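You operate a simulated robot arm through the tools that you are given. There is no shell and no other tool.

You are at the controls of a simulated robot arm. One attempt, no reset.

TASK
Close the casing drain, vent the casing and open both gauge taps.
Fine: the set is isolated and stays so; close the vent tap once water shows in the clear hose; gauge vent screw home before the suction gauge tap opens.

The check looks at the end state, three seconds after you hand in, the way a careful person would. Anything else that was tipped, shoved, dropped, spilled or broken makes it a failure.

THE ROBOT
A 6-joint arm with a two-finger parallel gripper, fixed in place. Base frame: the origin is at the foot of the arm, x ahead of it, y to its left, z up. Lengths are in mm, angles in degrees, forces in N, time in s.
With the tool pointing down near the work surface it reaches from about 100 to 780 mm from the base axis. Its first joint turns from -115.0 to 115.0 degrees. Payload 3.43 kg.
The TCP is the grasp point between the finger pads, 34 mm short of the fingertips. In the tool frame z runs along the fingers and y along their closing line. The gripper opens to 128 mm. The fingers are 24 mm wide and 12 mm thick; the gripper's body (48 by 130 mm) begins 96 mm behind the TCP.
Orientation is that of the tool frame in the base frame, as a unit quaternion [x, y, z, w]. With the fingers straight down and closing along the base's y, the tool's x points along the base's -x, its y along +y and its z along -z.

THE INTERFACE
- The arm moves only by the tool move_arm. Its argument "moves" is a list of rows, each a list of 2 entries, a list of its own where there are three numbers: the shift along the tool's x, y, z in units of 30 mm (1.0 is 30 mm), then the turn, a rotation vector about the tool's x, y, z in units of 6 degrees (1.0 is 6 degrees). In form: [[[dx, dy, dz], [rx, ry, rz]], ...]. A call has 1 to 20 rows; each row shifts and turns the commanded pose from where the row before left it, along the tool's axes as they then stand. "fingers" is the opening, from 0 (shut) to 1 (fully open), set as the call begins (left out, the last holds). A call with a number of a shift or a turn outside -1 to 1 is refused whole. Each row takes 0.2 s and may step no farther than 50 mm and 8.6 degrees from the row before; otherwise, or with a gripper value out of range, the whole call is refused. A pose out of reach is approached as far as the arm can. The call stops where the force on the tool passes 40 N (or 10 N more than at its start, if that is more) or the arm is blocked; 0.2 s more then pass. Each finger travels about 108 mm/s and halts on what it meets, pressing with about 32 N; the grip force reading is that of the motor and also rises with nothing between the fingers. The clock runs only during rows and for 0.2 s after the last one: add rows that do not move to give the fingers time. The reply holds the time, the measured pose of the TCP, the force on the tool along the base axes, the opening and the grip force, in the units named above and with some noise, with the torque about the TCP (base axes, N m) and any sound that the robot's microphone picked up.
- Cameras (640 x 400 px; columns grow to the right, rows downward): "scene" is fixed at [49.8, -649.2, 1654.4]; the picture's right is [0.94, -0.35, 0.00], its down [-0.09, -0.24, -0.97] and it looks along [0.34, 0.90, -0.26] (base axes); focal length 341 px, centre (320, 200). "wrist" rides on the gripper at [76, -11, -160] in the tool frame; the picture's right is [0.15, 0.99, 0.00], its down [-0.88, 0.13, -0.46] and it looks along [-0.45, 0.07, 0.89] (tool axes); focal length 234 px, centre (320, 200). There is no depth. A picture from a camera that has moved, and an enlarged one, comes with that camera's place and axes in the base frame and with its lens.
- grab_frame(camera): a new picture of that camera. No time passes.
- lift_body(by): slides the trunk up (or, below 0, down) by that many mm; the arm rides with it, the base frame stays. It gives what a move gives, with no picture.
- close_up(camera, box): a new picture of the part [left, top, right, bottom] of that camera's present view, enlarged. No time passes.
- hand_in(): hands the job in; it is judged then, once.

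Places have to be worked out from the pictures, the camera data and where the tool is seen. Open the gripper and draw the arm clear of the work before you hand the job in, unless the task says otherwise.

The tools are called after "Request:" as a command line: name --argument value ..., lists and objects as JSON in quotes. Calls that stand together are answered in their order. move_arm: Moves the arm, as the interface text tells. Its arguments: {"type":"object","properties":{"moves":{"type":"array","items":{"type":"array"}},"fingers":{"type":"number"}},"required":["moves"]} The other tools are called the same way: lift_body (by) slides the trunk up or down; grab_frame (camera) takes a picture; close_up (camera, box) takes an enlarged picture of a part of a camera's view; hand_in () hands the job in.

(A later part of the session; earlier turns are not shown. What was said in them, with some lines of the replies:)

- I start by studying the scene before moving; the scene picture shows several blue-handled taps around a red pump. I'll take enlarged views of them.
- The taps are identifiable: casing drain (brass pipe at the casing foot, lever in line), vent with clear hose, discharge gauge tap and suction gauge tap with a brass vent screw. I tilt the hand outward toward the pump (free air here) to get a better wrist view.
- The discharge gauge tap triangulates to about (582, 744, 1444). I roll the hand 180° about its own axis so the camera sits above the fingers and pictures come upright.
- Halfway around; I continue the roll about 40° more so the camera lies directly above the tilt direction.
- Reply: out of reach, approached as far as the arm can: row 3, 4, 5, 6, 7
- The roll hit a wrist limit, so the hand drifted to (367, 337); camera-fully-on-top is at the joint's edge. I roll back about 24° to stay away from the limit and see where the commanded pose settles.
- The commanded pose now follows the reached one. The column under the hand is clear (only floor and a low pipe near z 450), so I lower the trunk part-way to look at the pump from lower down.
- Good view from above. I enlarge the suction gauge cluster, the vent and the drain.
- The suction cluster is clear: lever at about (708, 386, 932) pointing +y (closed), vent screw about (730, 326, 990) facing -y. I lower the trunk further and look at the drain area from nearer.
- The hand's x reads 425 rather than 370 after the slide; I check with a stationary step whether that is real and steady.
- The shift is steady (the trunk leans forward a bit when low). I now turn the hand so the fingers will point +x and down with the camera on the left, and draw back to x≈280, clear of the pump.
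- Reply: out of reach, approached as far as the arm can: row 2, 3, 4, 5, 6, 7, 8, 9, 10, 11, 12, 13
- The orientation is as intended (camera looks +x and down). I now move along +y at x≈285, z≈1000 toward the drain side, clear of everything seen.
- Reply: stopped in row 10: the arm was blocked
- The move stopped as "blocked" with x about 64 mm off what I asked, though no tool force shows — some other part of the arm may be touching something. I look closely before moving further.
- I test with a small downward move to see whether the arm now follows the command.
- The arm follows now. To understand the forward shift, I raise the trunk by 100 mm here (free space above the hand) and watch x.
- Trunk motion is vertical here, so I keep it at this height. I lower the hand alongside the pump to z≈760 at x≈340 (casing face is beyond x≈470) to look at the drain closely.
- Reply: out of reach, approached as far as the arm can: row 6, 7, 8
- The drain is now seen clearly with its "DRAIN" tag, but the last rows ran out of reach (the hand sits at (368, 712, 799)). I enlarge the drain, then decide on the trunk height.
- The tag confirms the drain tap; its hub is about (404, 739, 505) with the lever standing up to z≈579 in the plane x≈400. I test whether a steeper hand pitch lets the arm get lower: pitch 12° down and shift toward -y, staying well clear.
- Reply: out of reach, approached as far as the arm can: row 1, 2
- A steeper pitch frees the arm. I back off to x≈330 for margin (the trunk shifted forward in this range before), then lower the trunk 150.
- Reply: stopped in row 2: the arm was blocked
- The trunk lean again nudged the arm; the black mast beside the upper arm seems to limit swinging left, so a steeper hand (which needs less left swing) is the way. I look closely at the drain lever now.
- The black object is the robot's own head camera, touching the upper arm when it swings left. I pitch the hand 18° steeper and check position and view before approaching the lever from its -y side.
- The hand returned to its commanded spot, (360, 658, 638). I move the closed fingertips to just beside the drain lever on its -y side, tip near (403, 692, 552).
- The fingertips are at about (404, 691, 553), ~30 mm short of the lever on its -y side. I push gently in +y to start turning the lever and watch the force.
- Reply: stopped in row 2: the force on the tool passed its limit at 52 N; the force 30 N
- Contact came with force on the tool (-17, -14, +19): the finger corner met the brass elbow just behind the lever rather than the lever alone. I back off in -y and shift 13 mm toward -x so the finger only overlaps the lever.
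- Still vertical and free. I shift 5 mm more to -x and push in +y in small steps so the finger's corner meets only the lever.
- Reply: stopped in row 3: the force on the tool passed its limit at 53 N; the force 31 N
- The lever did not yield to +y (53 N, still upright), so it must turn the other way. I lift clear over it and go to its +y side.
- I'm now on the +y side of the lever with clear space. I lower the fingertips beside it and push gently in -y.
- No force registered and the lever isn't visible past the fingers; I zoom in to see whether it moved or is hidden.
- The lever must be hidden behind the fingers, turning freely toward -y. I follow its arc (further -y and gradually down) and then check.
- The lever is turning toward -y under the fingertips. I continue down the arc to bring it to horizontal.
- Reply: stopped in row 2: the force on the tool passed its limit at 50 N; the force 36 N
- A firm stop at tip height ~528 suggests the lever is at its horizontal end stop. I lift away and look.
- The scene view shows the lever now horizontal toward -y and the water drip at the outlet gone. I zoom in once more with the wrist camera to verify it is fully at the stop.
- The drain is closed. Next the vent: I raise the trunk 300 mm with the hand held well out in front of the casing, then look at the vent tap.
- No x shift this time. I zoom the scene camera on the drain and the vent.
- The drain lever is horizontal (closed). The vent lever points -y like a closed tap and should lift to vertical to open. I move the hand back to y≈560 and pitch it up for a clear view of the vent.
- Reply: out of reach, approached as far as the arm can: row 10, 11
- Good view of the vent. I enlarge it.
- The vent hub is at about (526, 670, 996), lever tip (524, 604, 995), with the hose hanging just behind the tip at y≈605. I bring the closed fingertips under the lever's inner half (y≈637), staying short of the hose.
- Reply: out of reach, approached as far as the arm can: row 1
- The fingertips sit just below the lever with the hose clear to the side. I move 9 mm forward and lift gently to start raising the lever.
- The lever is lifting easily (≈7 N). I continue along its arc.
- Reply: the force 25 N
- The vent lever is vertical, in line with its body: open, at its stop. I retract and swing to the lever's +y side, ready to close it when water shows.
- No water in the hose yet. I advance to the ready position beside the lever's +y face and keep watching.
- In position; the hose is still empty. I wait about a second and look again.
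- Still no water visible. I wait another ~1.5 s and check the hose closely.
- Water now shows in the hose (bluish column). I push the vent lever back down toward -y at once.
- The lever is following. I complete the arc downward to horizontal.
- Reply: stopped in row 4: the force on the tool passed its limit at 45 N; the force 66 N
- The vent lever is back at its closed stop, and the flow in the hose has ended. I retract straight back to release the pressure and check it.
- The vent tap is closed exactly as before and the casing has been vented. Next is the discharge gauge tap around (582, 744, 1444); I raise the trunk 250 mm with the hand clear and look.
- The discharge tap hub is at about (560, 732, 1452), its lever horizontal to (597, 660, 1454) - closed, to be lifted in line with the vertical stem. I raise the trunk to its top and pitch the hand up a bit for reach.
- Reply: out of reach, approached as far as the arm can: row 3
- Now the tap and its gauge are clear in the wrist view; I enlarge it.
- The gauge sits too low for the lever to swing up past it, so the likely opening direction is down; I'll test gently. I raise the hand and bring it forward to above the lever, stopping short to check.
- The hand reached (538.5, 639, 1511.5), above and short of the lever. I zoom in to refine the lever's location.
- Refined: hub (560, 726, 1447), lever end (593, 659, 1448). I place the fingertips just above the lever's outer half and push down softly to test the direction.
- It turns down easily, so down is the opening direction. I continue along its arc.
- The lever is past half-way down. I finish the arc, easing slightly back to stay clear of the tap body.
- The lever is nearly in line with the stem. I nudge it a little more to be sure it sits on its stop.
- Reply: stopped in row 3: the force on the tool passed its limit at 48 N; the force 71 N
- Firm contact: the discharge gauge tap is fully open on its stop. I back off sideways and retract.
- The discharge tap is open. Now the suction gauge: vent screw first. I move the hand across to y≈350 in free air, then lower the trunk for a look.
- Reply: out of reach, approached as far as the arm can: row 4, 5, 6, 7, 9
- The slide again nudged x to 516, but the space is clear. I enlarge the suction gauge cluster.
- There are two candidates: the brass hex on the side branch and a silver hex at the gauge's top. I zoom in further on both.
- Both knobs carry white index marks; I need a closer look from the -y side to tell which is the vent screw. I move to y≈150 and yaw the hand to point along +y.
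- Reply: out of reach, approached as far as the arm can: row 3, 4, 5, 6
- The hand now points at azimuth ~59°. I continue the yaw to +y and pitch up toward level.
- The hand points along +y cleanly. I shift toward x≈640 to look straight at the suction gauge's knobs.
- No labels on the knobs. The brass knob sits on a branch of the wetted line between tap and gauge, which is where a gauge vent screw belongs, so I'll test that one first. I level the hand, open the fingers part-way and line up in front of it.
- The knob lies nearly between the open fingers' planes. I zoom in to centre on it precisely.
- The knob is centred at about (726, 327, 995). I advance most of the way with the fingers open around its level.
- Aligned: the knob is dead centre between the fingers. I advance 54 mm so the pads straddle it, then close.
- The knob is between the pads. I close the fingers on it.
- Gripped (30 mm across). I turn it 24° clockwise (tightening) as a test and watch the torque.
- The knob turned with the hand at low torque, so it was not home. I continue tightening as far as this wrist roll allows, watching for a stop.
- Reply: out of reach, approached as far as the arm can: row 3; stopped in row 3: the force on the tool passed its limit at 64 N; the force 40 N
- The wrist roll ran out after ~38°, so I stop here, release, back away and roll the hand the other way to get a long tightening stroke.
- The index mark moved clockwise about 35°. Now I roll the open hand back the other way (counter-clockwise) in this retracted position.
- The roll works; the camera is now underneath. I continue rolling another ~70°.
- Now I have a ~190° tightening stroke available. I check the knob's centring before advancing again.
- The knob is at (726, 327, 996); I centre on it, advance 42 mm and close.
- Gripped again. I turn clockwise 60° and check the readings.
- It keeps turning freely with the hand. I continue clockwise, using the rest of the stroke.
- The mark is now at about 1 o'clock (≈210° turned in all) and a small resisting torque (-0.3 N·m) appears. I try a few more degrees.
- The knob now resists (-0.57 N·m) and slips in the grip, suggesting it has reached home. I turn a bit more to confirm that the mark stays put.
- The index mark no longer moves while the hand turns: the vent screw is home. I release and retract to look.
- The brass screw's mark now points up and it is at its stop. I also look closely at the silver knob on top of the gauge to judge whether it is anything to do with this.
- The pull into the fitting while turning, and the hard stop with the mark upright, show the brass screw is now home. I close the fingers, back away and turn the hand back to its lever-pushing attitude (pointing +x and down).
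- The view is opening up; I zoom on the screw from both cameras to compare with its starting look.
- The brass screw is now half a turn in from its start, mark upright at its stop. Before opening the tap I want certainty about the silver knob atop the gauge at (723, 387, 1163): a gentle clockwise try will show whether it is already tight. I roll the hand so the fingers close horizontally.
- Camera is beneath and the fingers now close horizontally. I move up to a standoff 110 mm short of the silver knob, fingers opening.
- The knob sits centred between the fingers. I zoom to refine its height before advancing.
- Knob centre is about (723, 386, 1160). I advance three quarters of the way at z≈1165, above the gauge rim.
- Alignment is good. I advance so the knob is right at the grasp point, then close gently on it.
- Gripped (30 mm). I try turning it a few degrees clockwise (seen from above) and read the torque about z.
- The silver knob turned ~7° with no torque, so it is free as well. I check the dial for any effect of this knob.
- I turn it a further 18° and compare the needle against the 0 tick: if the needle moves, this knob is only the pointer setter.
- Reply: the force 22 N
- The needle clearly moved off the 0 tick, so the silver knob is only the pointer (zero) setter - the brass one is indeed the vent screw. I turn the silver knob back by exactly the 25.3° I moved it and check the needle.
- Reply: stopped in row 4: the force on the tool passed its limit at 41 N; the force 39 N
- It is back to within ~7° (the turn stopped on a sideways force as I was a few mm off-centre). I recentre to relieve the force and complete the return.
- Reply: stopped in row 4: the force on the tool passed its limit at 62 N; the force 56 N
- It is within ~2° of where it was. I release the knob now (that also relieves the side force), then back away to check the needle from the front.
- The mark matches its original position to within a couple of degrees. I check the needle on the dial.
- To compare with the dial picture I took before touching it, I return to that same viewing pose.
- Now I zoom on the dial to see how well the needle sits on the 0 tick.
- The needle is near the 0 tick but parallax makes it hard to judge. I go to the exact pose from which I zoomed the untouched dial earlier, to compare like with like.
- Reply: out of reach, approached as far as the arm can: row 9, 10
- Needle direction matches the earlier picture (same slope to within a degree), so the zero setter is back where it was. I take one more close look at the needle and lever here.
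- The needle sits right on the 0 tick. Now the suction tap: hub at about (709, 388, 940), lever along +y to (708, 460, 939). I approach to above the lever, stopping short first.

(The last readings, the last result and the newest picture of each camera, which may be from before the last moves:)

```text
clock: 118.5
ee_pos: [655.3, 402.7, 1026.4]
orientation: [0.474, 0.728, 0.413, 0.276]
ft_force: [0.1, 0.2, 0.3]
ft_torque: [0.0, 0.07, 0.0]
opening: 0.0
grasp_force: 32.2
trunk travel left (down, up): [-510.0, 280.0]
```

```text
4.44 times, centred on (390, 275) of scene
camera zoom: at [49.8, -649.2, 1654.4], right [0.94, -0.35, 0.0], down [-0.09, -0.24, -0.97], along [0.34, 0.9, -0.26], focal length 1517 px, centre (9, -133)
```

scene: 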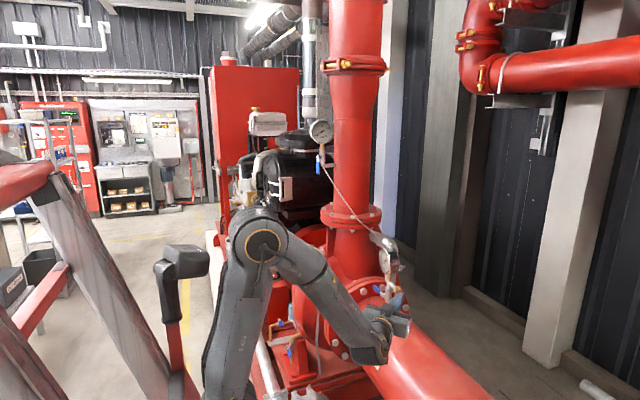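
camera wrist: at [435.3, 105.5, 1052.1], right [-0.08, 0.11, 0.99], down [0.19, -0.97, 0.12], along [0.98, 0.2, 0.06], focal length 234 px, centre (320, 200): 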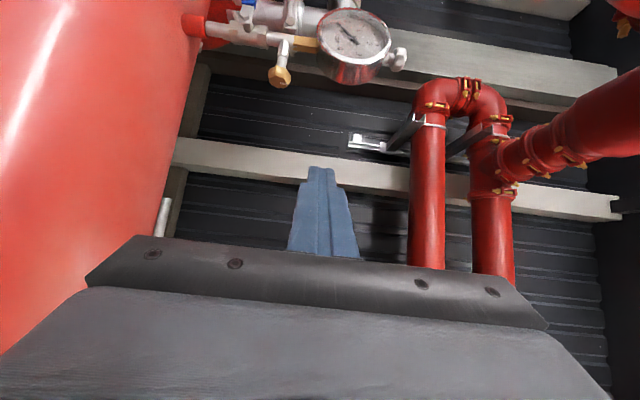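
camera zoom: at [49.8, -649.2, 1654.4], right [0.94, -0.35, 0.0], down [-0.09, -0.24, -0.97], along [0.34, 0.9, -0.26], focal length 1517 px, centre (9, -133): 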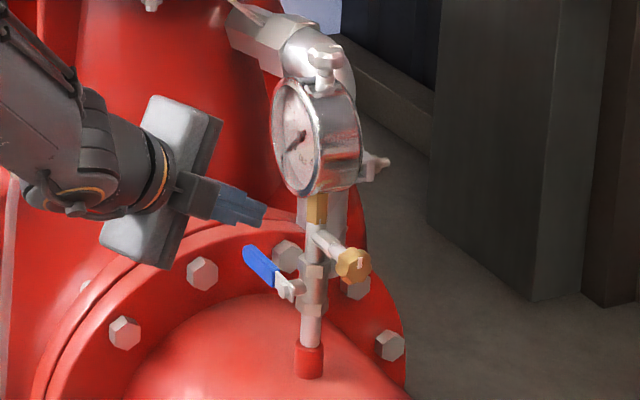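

Lever confirmed at hub (709, 388, 941) to tip (708, 463, 939). I go to just above its outer part and push down gently as a test.

Request:
move_arm --moves '[[[0.078, -0.177, 0.934], [0, 0, 0]], [[0.078, -0.177, 0.934], [0, 0, 0]], [[0, -0.287, 0.17], [0, 0, 0]], [[0, -0.287, 0.17], [0, 0, 0]]]'

Request:
close_up --camera "wrist" --box '[220, 40, 420, 260]'

Request:
close_up --camera "scene" --box '[350, 230, 430, 320]'

```text
clock: 119.5
ee_pos: [691.6, 424.9, 967.1]
orientation: [0.474, 0.727, 0.413, 0.276]
ft_force: [1.9, 1.6, 0.5]
ft_torque: [0.08, -0.02, -0.03]
opening: 0.0
grasp_force: 31.9
trunk travel left (down, up): [-510.0, 280.0]
```

```text
1.82 times, centred on (320, 150) of wrist
camera zoom: at [529.2, 438.4, 1037.7], right [0.4, 0.34, 0.85], down [0.05, -0.93, 0.35], along [0.92, -0.1, -0.39], focal length 426 px, centre (320, 291)
```

zoom: 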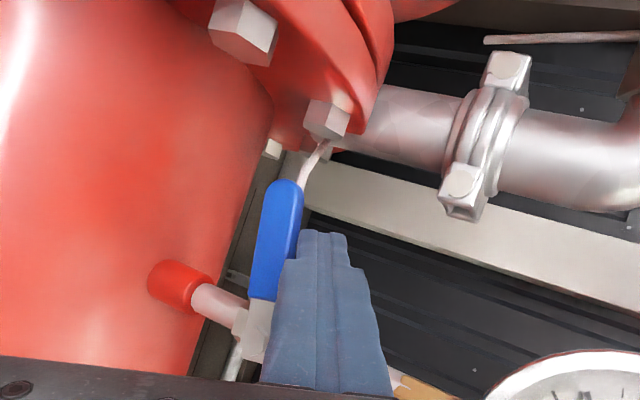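

```text
4.44 times, centred on (390, 275) of scene
camera zoom: at [49.8, -649.2, 1654.4], right [0.94, -0.35, 0.0], down [-0.09, -0.24, -0.97], along [0.34, 0.9, -0.26], focal length 1517 px, centre (9, -133)
```

zoom: 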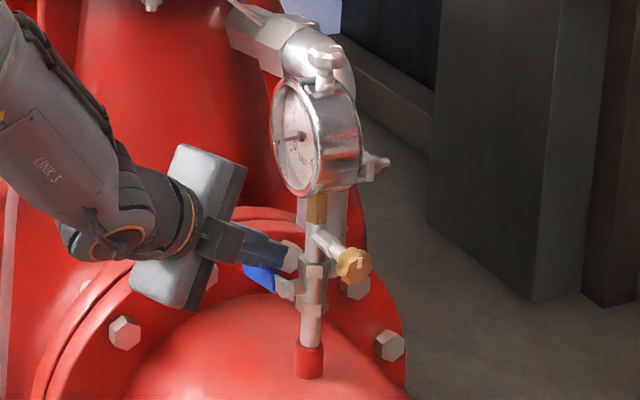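

The lever yields downward with almost no force, so down opens it. I follow its arc.

Request:
move_arm --moves '[[[0, -0.315, 0.187], [0, 0, 0]], [[0, -0.315, 0.187], [0, 0, 0]], [[-0.092, -0.279, 0.119], [0, 0, 0]]]'

Request:
close_up --camera "wrist" --box '[220, 40, 420, 260]'

Request:
close_up --camera "scene" --box '[350, 230, 430, 320]'

```text
clock: 120.2
ee_pos: [692.7, 420.8, 935.2]
orientation: [0.474, 0.728, 0.412, 0.276]
ft_force: [-0.3, 0.4, 0.4]
ft_torque: [0.02, -0.03, 0.0]
opening: 0.0
grasp_force: 32.3
trunk travel left (down, up): [-510.0, 280.0]
```

```text
1.82 times, centred on (320, 150) of wrist
camera zoom: at [529.9, 434.7, 1006.9], right [0.4, 0.34, 0.85], down [0.05, -0.93, 0.35], along [0.92, -0.1, -0.39], focal length 426 px, centre (320, 291)
```

zoom: 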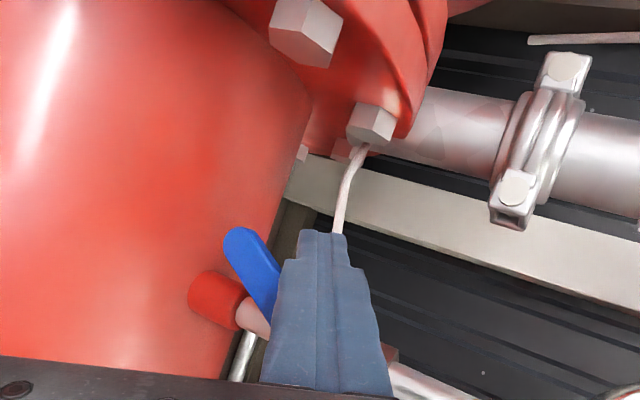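

```text
4.44 times, centred on (390, 275) of scene
camera zoom: at [49.8, -649.2, 1654.4], right [0.94, -0.35, 0.0], down [-0.09, -0.24, -0.97], along [0.34, 0.9, -0.26], focal length 1517 px, centre (9, -133)
```

zoom: 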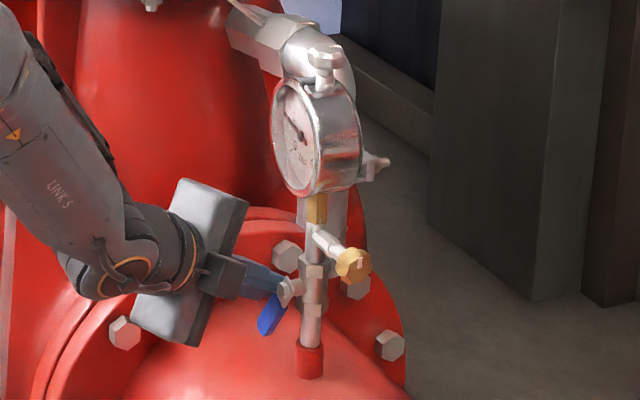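

Going well, no force. I finish the arc, easing back slightly to clear the tap body.

Request:
move_arm --moves '[[[-0.218, -0.201, -0.075], [0, 0, 0]], [[-0.218, -0.144, -0.109], [0, 0, 0]], [[-0.188, -0.137, -0.098], [0, 0, 0]]]'

Request:
close_up --camera "wrist" --box '[220, 40, 420, 260]'

Request:
close_up --camera "scene" --box '[350, 230, 430, 320]'

```text
clock: 121.2
ee_pos: [687.5, 406.0, 925.7]
orientation: [0.47, 0.73, 0.414, 0.273]
ft_force: [-30.2, 33.7, 9.5]
ft_torque: [-0.01, 0.15, -0.04]
opening: 0.1
grasp_force: 32.0
trunk travel left (down, up): [-510.0, 280.0]
stopped in row 3: the force on the tool passed its limit at 42 N (the readings are from after the stop); the commanded pose is now the measured one
```

```text
1.82 times, centred on (320, 150) of wrist
camera zoom: at [525.5, 418.0, 997.6], right [0.4, 0.35, 0.85], down [0.06, -0.93, 0.35], along [0.92, -0.09, -0.39], focal length 426 px, centre (320, 291)
```

zoom: 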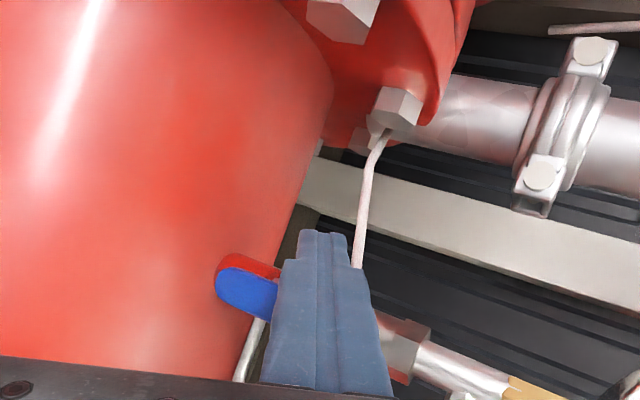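

```text
4.44 times, centred on (390, 275) of scene
camera zoom: at [49.8, -649.2, 1654.4], right [0.94, -0.35, 0.0], down [-0.09, -0.24, -0.97], along [0.34, 0.9, -0.26], focal length 1517 px, centre (9, -133)
```

zoom: 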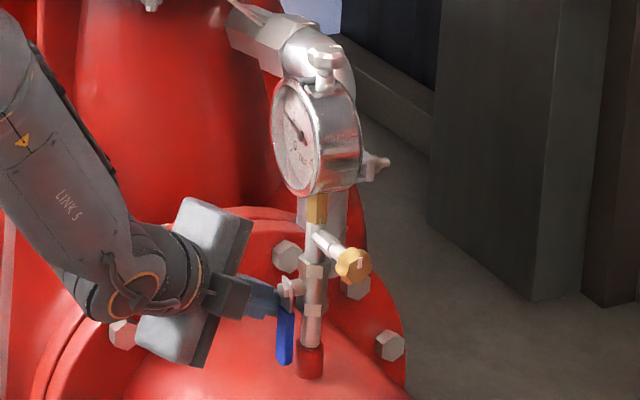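

The lever looks vertical and the contact firmed up. I back the finger off and inspect whether it is fully in line with the stem.

Request:
move_arm --moves '[[[0.3, 0, -0.5], [0, 0, 0]], [[0.3, 0, -1], [0, 0, 0]], [[0, 0, -1], [0, 0, 0]]]'

Request:
close_up --camera "wrist" --box '[220, 40, 420, 260]'

Request:
close_up --camera "scene" --box '[380, 270, 420, 320]'

```text
clock: 122.0
ee_pos: [624.2, 392.2, 965.4]
orientation: [0.473, 0.729, 0.412, 0.274]
ft_force: [-0.4, 0.4, -0.7]
ft_torque: [0.02, -0.05, -0.04]
opening: 0.0
grasp_force: 31.8
trunk travel left (down, up): [-510.0, 280.0]
```

```text
1.82 times, centred on (320, 150) of wrist
camera zoom: at [461.8, 404.2, 1036.6], right [0.4, 0.34, 0.85], down [0.05, -0.93, 0.35], along [0.91, -0.1, -0.39], focal length 426 px, centre (320, 291)
```

zoom: 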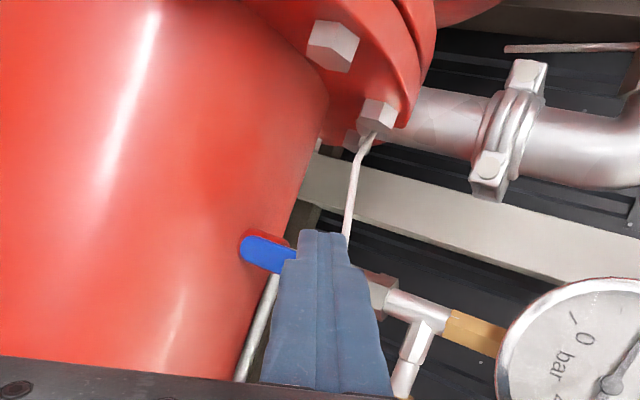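

```text
8.00 times, centred on (400, 295) of scene
camera zoom: at [49.8, -649.2, 1654.4], right [0.94, -0.35, 0.0], down [-0.09, -0.24, -0.97], along [0.34, 0.9, -0.26], focal length 2731 px, centre (-320, -560)
```

zoom: 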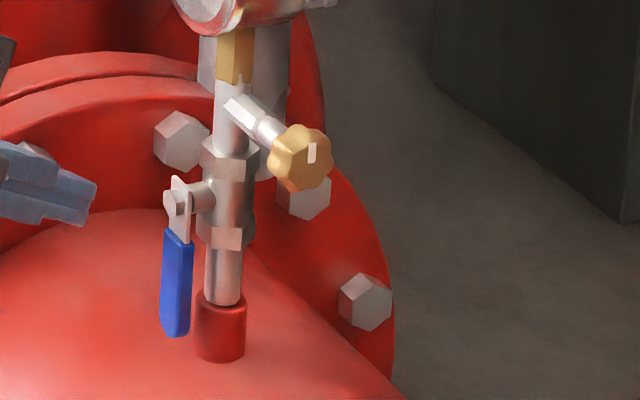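

The suction lever now hangs in line with the stem and the gauge needle has risen, so the tap is open. I retract further for an unobstructed check of lever and gauge.

Request:
move_arm --moves '[[[0, 0.2, -1], [0, 0, 0]], [[0, 0.3, -1], [0, 0, 0]], [[-0.5, 0.5, -0.8], [0, 0, 0]], [[-0.7, 0.6, -0.5], [0, 0, 0]]]'

Request:
grab_frame --camera "wrist"

Request:
close_up --camera "wrist" --box '[260, 60, 480, 220]'

Request:
grab_frame --camera "scene"

```text
clock: 123.0
ee_pos: [584.5, 334.6, 1051.7]
orientation: [0.473, 0.729, 0.412, 0.275]
ft_force: [0.4, 0.8, 0.0]
ft_torque: [0.01, -0.04, 0.0]
opening: 0.0
grasp_force: 32.1
trunk travel left (down, up): [-510.0, 280.0]
```

```text
taken
camera wrist: at [421.5, 348.5, 1123.7], right [0.4, 0.34, 0.85], down [0.06, -0.93, 0.35], along [0.91, -0.09, -0.39], focal length 234 px, centre (320, 200)
```

wrist: 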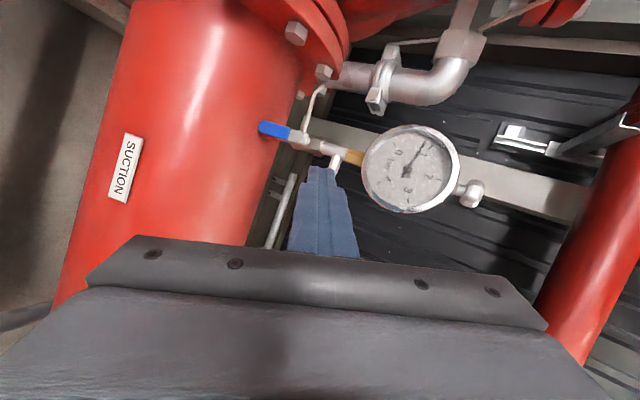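

```text
2.50 times, centred on (370, 140) of wrist
camera zoom: at [421.5, 348.5, 1123.7], right [0.4, 0.34, 0.85], down [0.06, -0.93, 0.35], along [0.91, -0.09, -0.39], focal length 585 px, centre (195, 350)
```

zoom: 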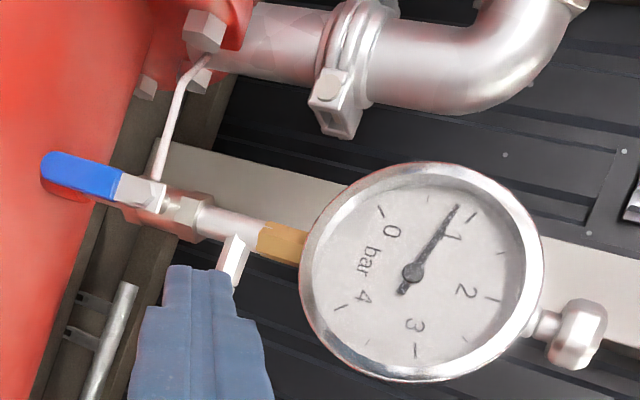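

```text
taken
```

scene: 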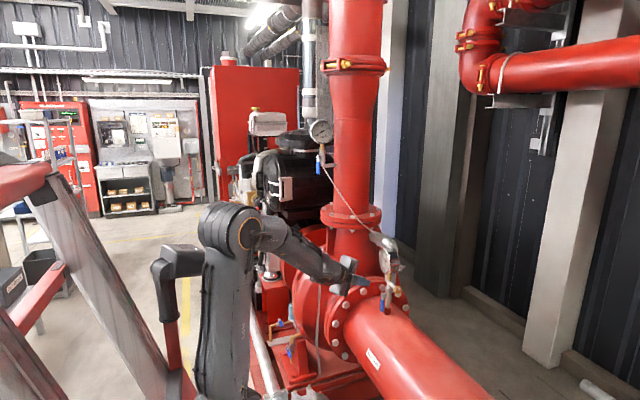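

The suction gauge now reads about 0.9 bar and its lever is vertical. I check the other taps in the scene picture for the final state.

Request:
close_up --camera "scene" --box '[255, 310, 345, 390]'

Request:
close_up --camera "scene" --box '[285, 105, 375, 185]'

Request:
close_up --camera "scene" --box '[290, 235, 420, 330]'

```text
5.00 times, centred on (300, 350) of scene
camera zoom: at [49.8, -649.2, 1654.4], right [0.94, -0.35, 0.0], down [-0.09, -0.24, -0.97], along [0.34, 0.9, -0.26], focal length 1707 px, centre (420, -550)
```

zoom: 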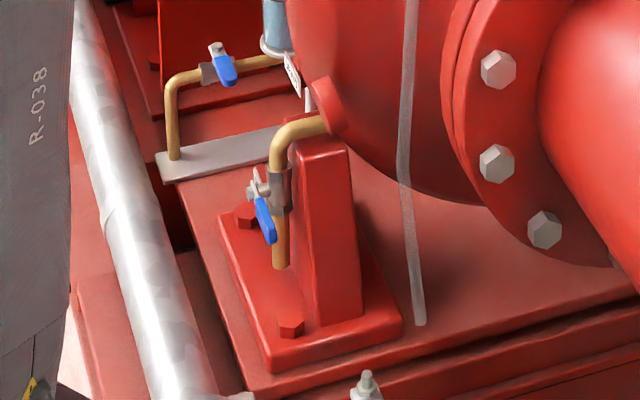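

```text
5.00 times, centred on (330, 145) of scene
camera zoom: at [49.8, -649.2, 1654.4], right [0.94, -0.35, 0.0], down [-0.09, -0.24, -0.97], along [0.34, 0.9, -0.26], focal length 1707 px, centre (270, 475)
```

zoom: 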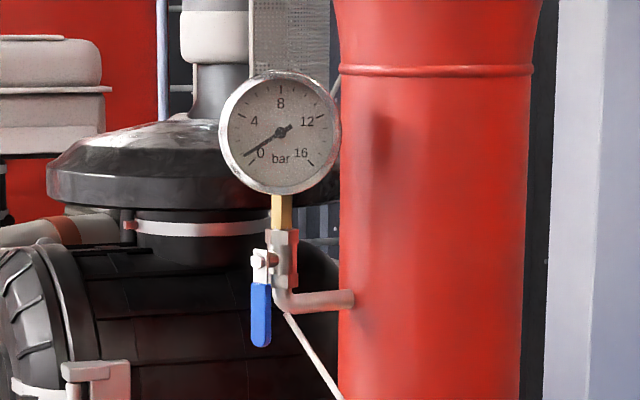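

```text
4.21 times, centred on (355, 282) of scene
camera zoom: at [49.8, -649.2, 1654.4], right [0.94, -0.35, 0.0], down [-0.09, -0.24, -0.97], along [0.34, 0.9, -0.26], focal length 1437 px, centre (173, -147)
```

zoom: 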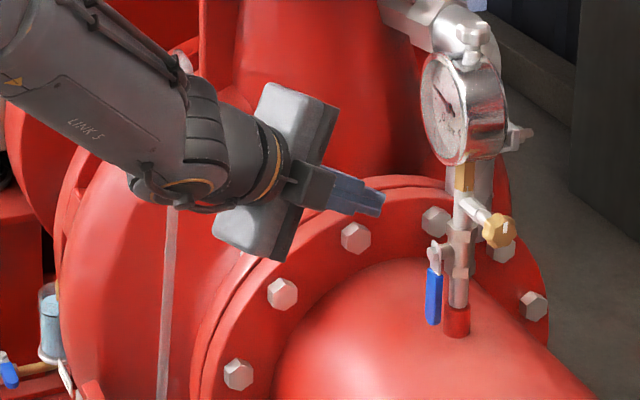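

All four taps and the screw look right: drain horizontal (closed), vent to check once more, both gauge levers in line. I open the gripper and draw the arm back clear.

Request:
move_arm --moves '[[[0.02, 0.02, -0.9], [0, 0, 0]], [[0.02, 0.02, -0.9], [0, 0, 0]], [[0.02, 0.02, -0.9], [0, 0, 0]], [[0.02, 0.02, -0.9], [0, 0, 0]], [[0.02, 0.02, -0.9], [0, 0, 0]], [[0, 0, 0], [0, 0, 0]]]' --fingers 0.6

Request:
grab_frame --camera "scene"

Request:
grab_frame --camera "wrist"

```text
clock: 124.4
ee_pos: [487.0, 296.9, 1121.3]
orientation: [0.473, 0.729, 0.412, 0.273]
ft_force: [0.1, -0.3, -0.7]
ft_torque: [0.0, 0.03, 0.02]
opening: 76.8
grasp_force: 0.0
out of reach, approached as far as the arm can: row 5
trunk travel left (down, up): [-510.0, 280.0]
```

```text
taken
```

scene: 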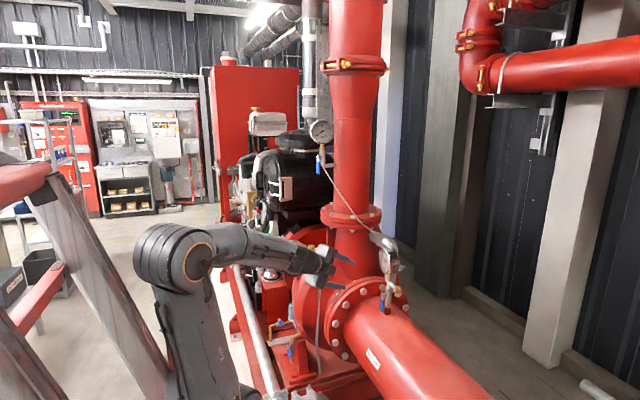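

```text
taken
camera wrist: at [324.8, 310.2, 1192.8], right [0.4, 0.34, 0.85], down [0.05, -0.93, 0.35], along [0.91, -0.1, -0.39], focal length 234 px, centre (320, 200)
```

wrist: 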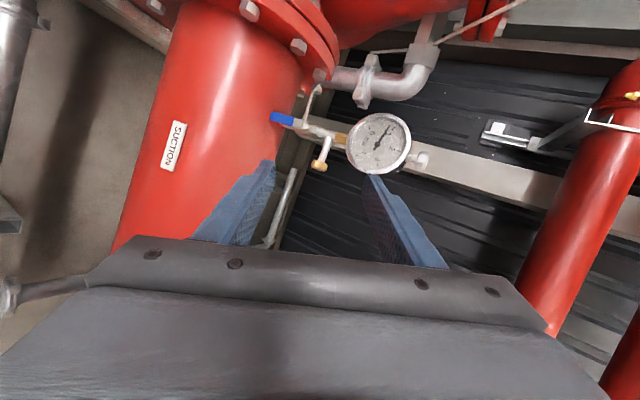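

The arm is clear of the work. I raise the trunk to lift the hand out of the line of sight and re-check the vent tap.

Request:
lift_body --by 200

Request:
close_up --camera "scene" --box '[290, 235, 350, 290]'

Request:
close_up --camera "scene" --box '[365, 230, 425, 320]'

Request:
grab_frame --camera "scene"

```text
clock: 126.6
ee_pos: [484.9, 297.9, 1321.3]
orientation: [0.474, 0.729, 0.412, 0.274]
ft_force: [-0.6, -0.3, -0.2]
ft_torque: [0.04, 0.01, -0.02]
opening: 77.1
grasp_force: 0.1
trunk travel left (down, up): [-710.0, 80.0]
```

```text
7.27 times, centred on (320, 262) of scene
camera zoom: at [49.8, -649.2, 1654.4], right [0.94, -0.35, 0.0], down [-0.09, -0.24, -0.97], along [0.34, 0.9, -0.26], focal length 2483 px, centre (320, -254)
```

zoom: 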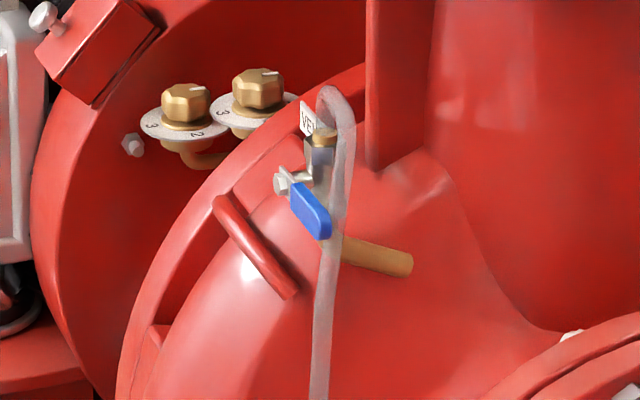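

```text
4.44 times, centred on (395, 275) of scene
camera zoom: at [49.8, -649.2, 1654.4], right [0.94, -0.35, 0.0], down [-0.09, -0.24, -0.97], along [0.34, 0.9, -0.26], focal length 1517 px, centre (-13, -133)
```

zoom: 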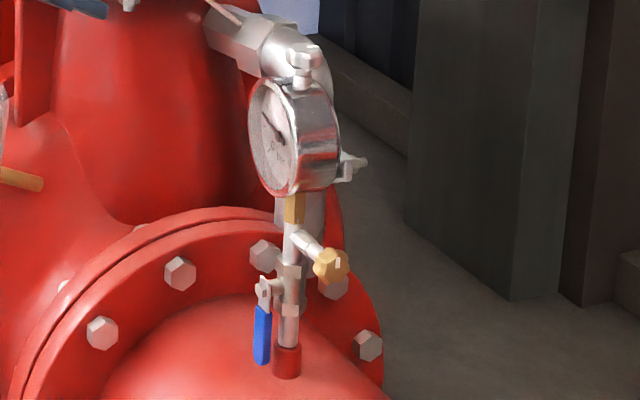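

```text
taken
```

scene: 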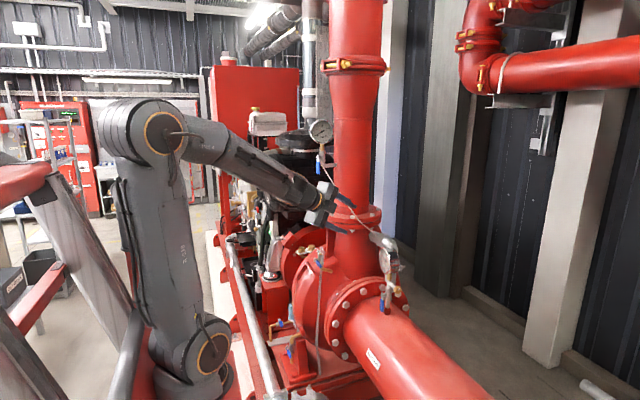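

Final check: the drain lever is horizontal (closed), and the vent tap is closed with the casing vented. The brass vent screw is home and not leaking. Both gauge levers are in line and both gauges are reading, and the zero setter is back in place. The gripper is open and the arm is clear, so I hand in.

Request:
hand_in

```text
The job is handed in.
```

The job is handed in: the casing drain is closed, the casing is vented, and both gauge taps are open. No leaks showed in the last pictures.

- **Casing drain:** the lever is turned to its stop, across the pipe, and the drip at the outlet has stopped.
- **Casing vent:** I opened the vent tap, waited until water showed in the clear hose, then closed it to its stop.
- **Gauge vent screw:** I took this to be the unlabelled brass knob on the side branch between the suction tap and its gauge. I turned it clockwise to its stop before opening the suction tap.
- **Gauge taps:** both levers are in line with their stems and both needles have risen. The suction gauge reads about 0.9 bar.

**Zero setter disturbed:** to check I had the right screw, I also turned the silver knob on top of the suction gauge by about 25°. The needle moved, so that knob only sets the zero. I turned it back to within about 2°, and the needle sat on the 0 tick again before I opened the tap.

**Isolation:** I did not touch any isolating valves or the numbered brass throttles.
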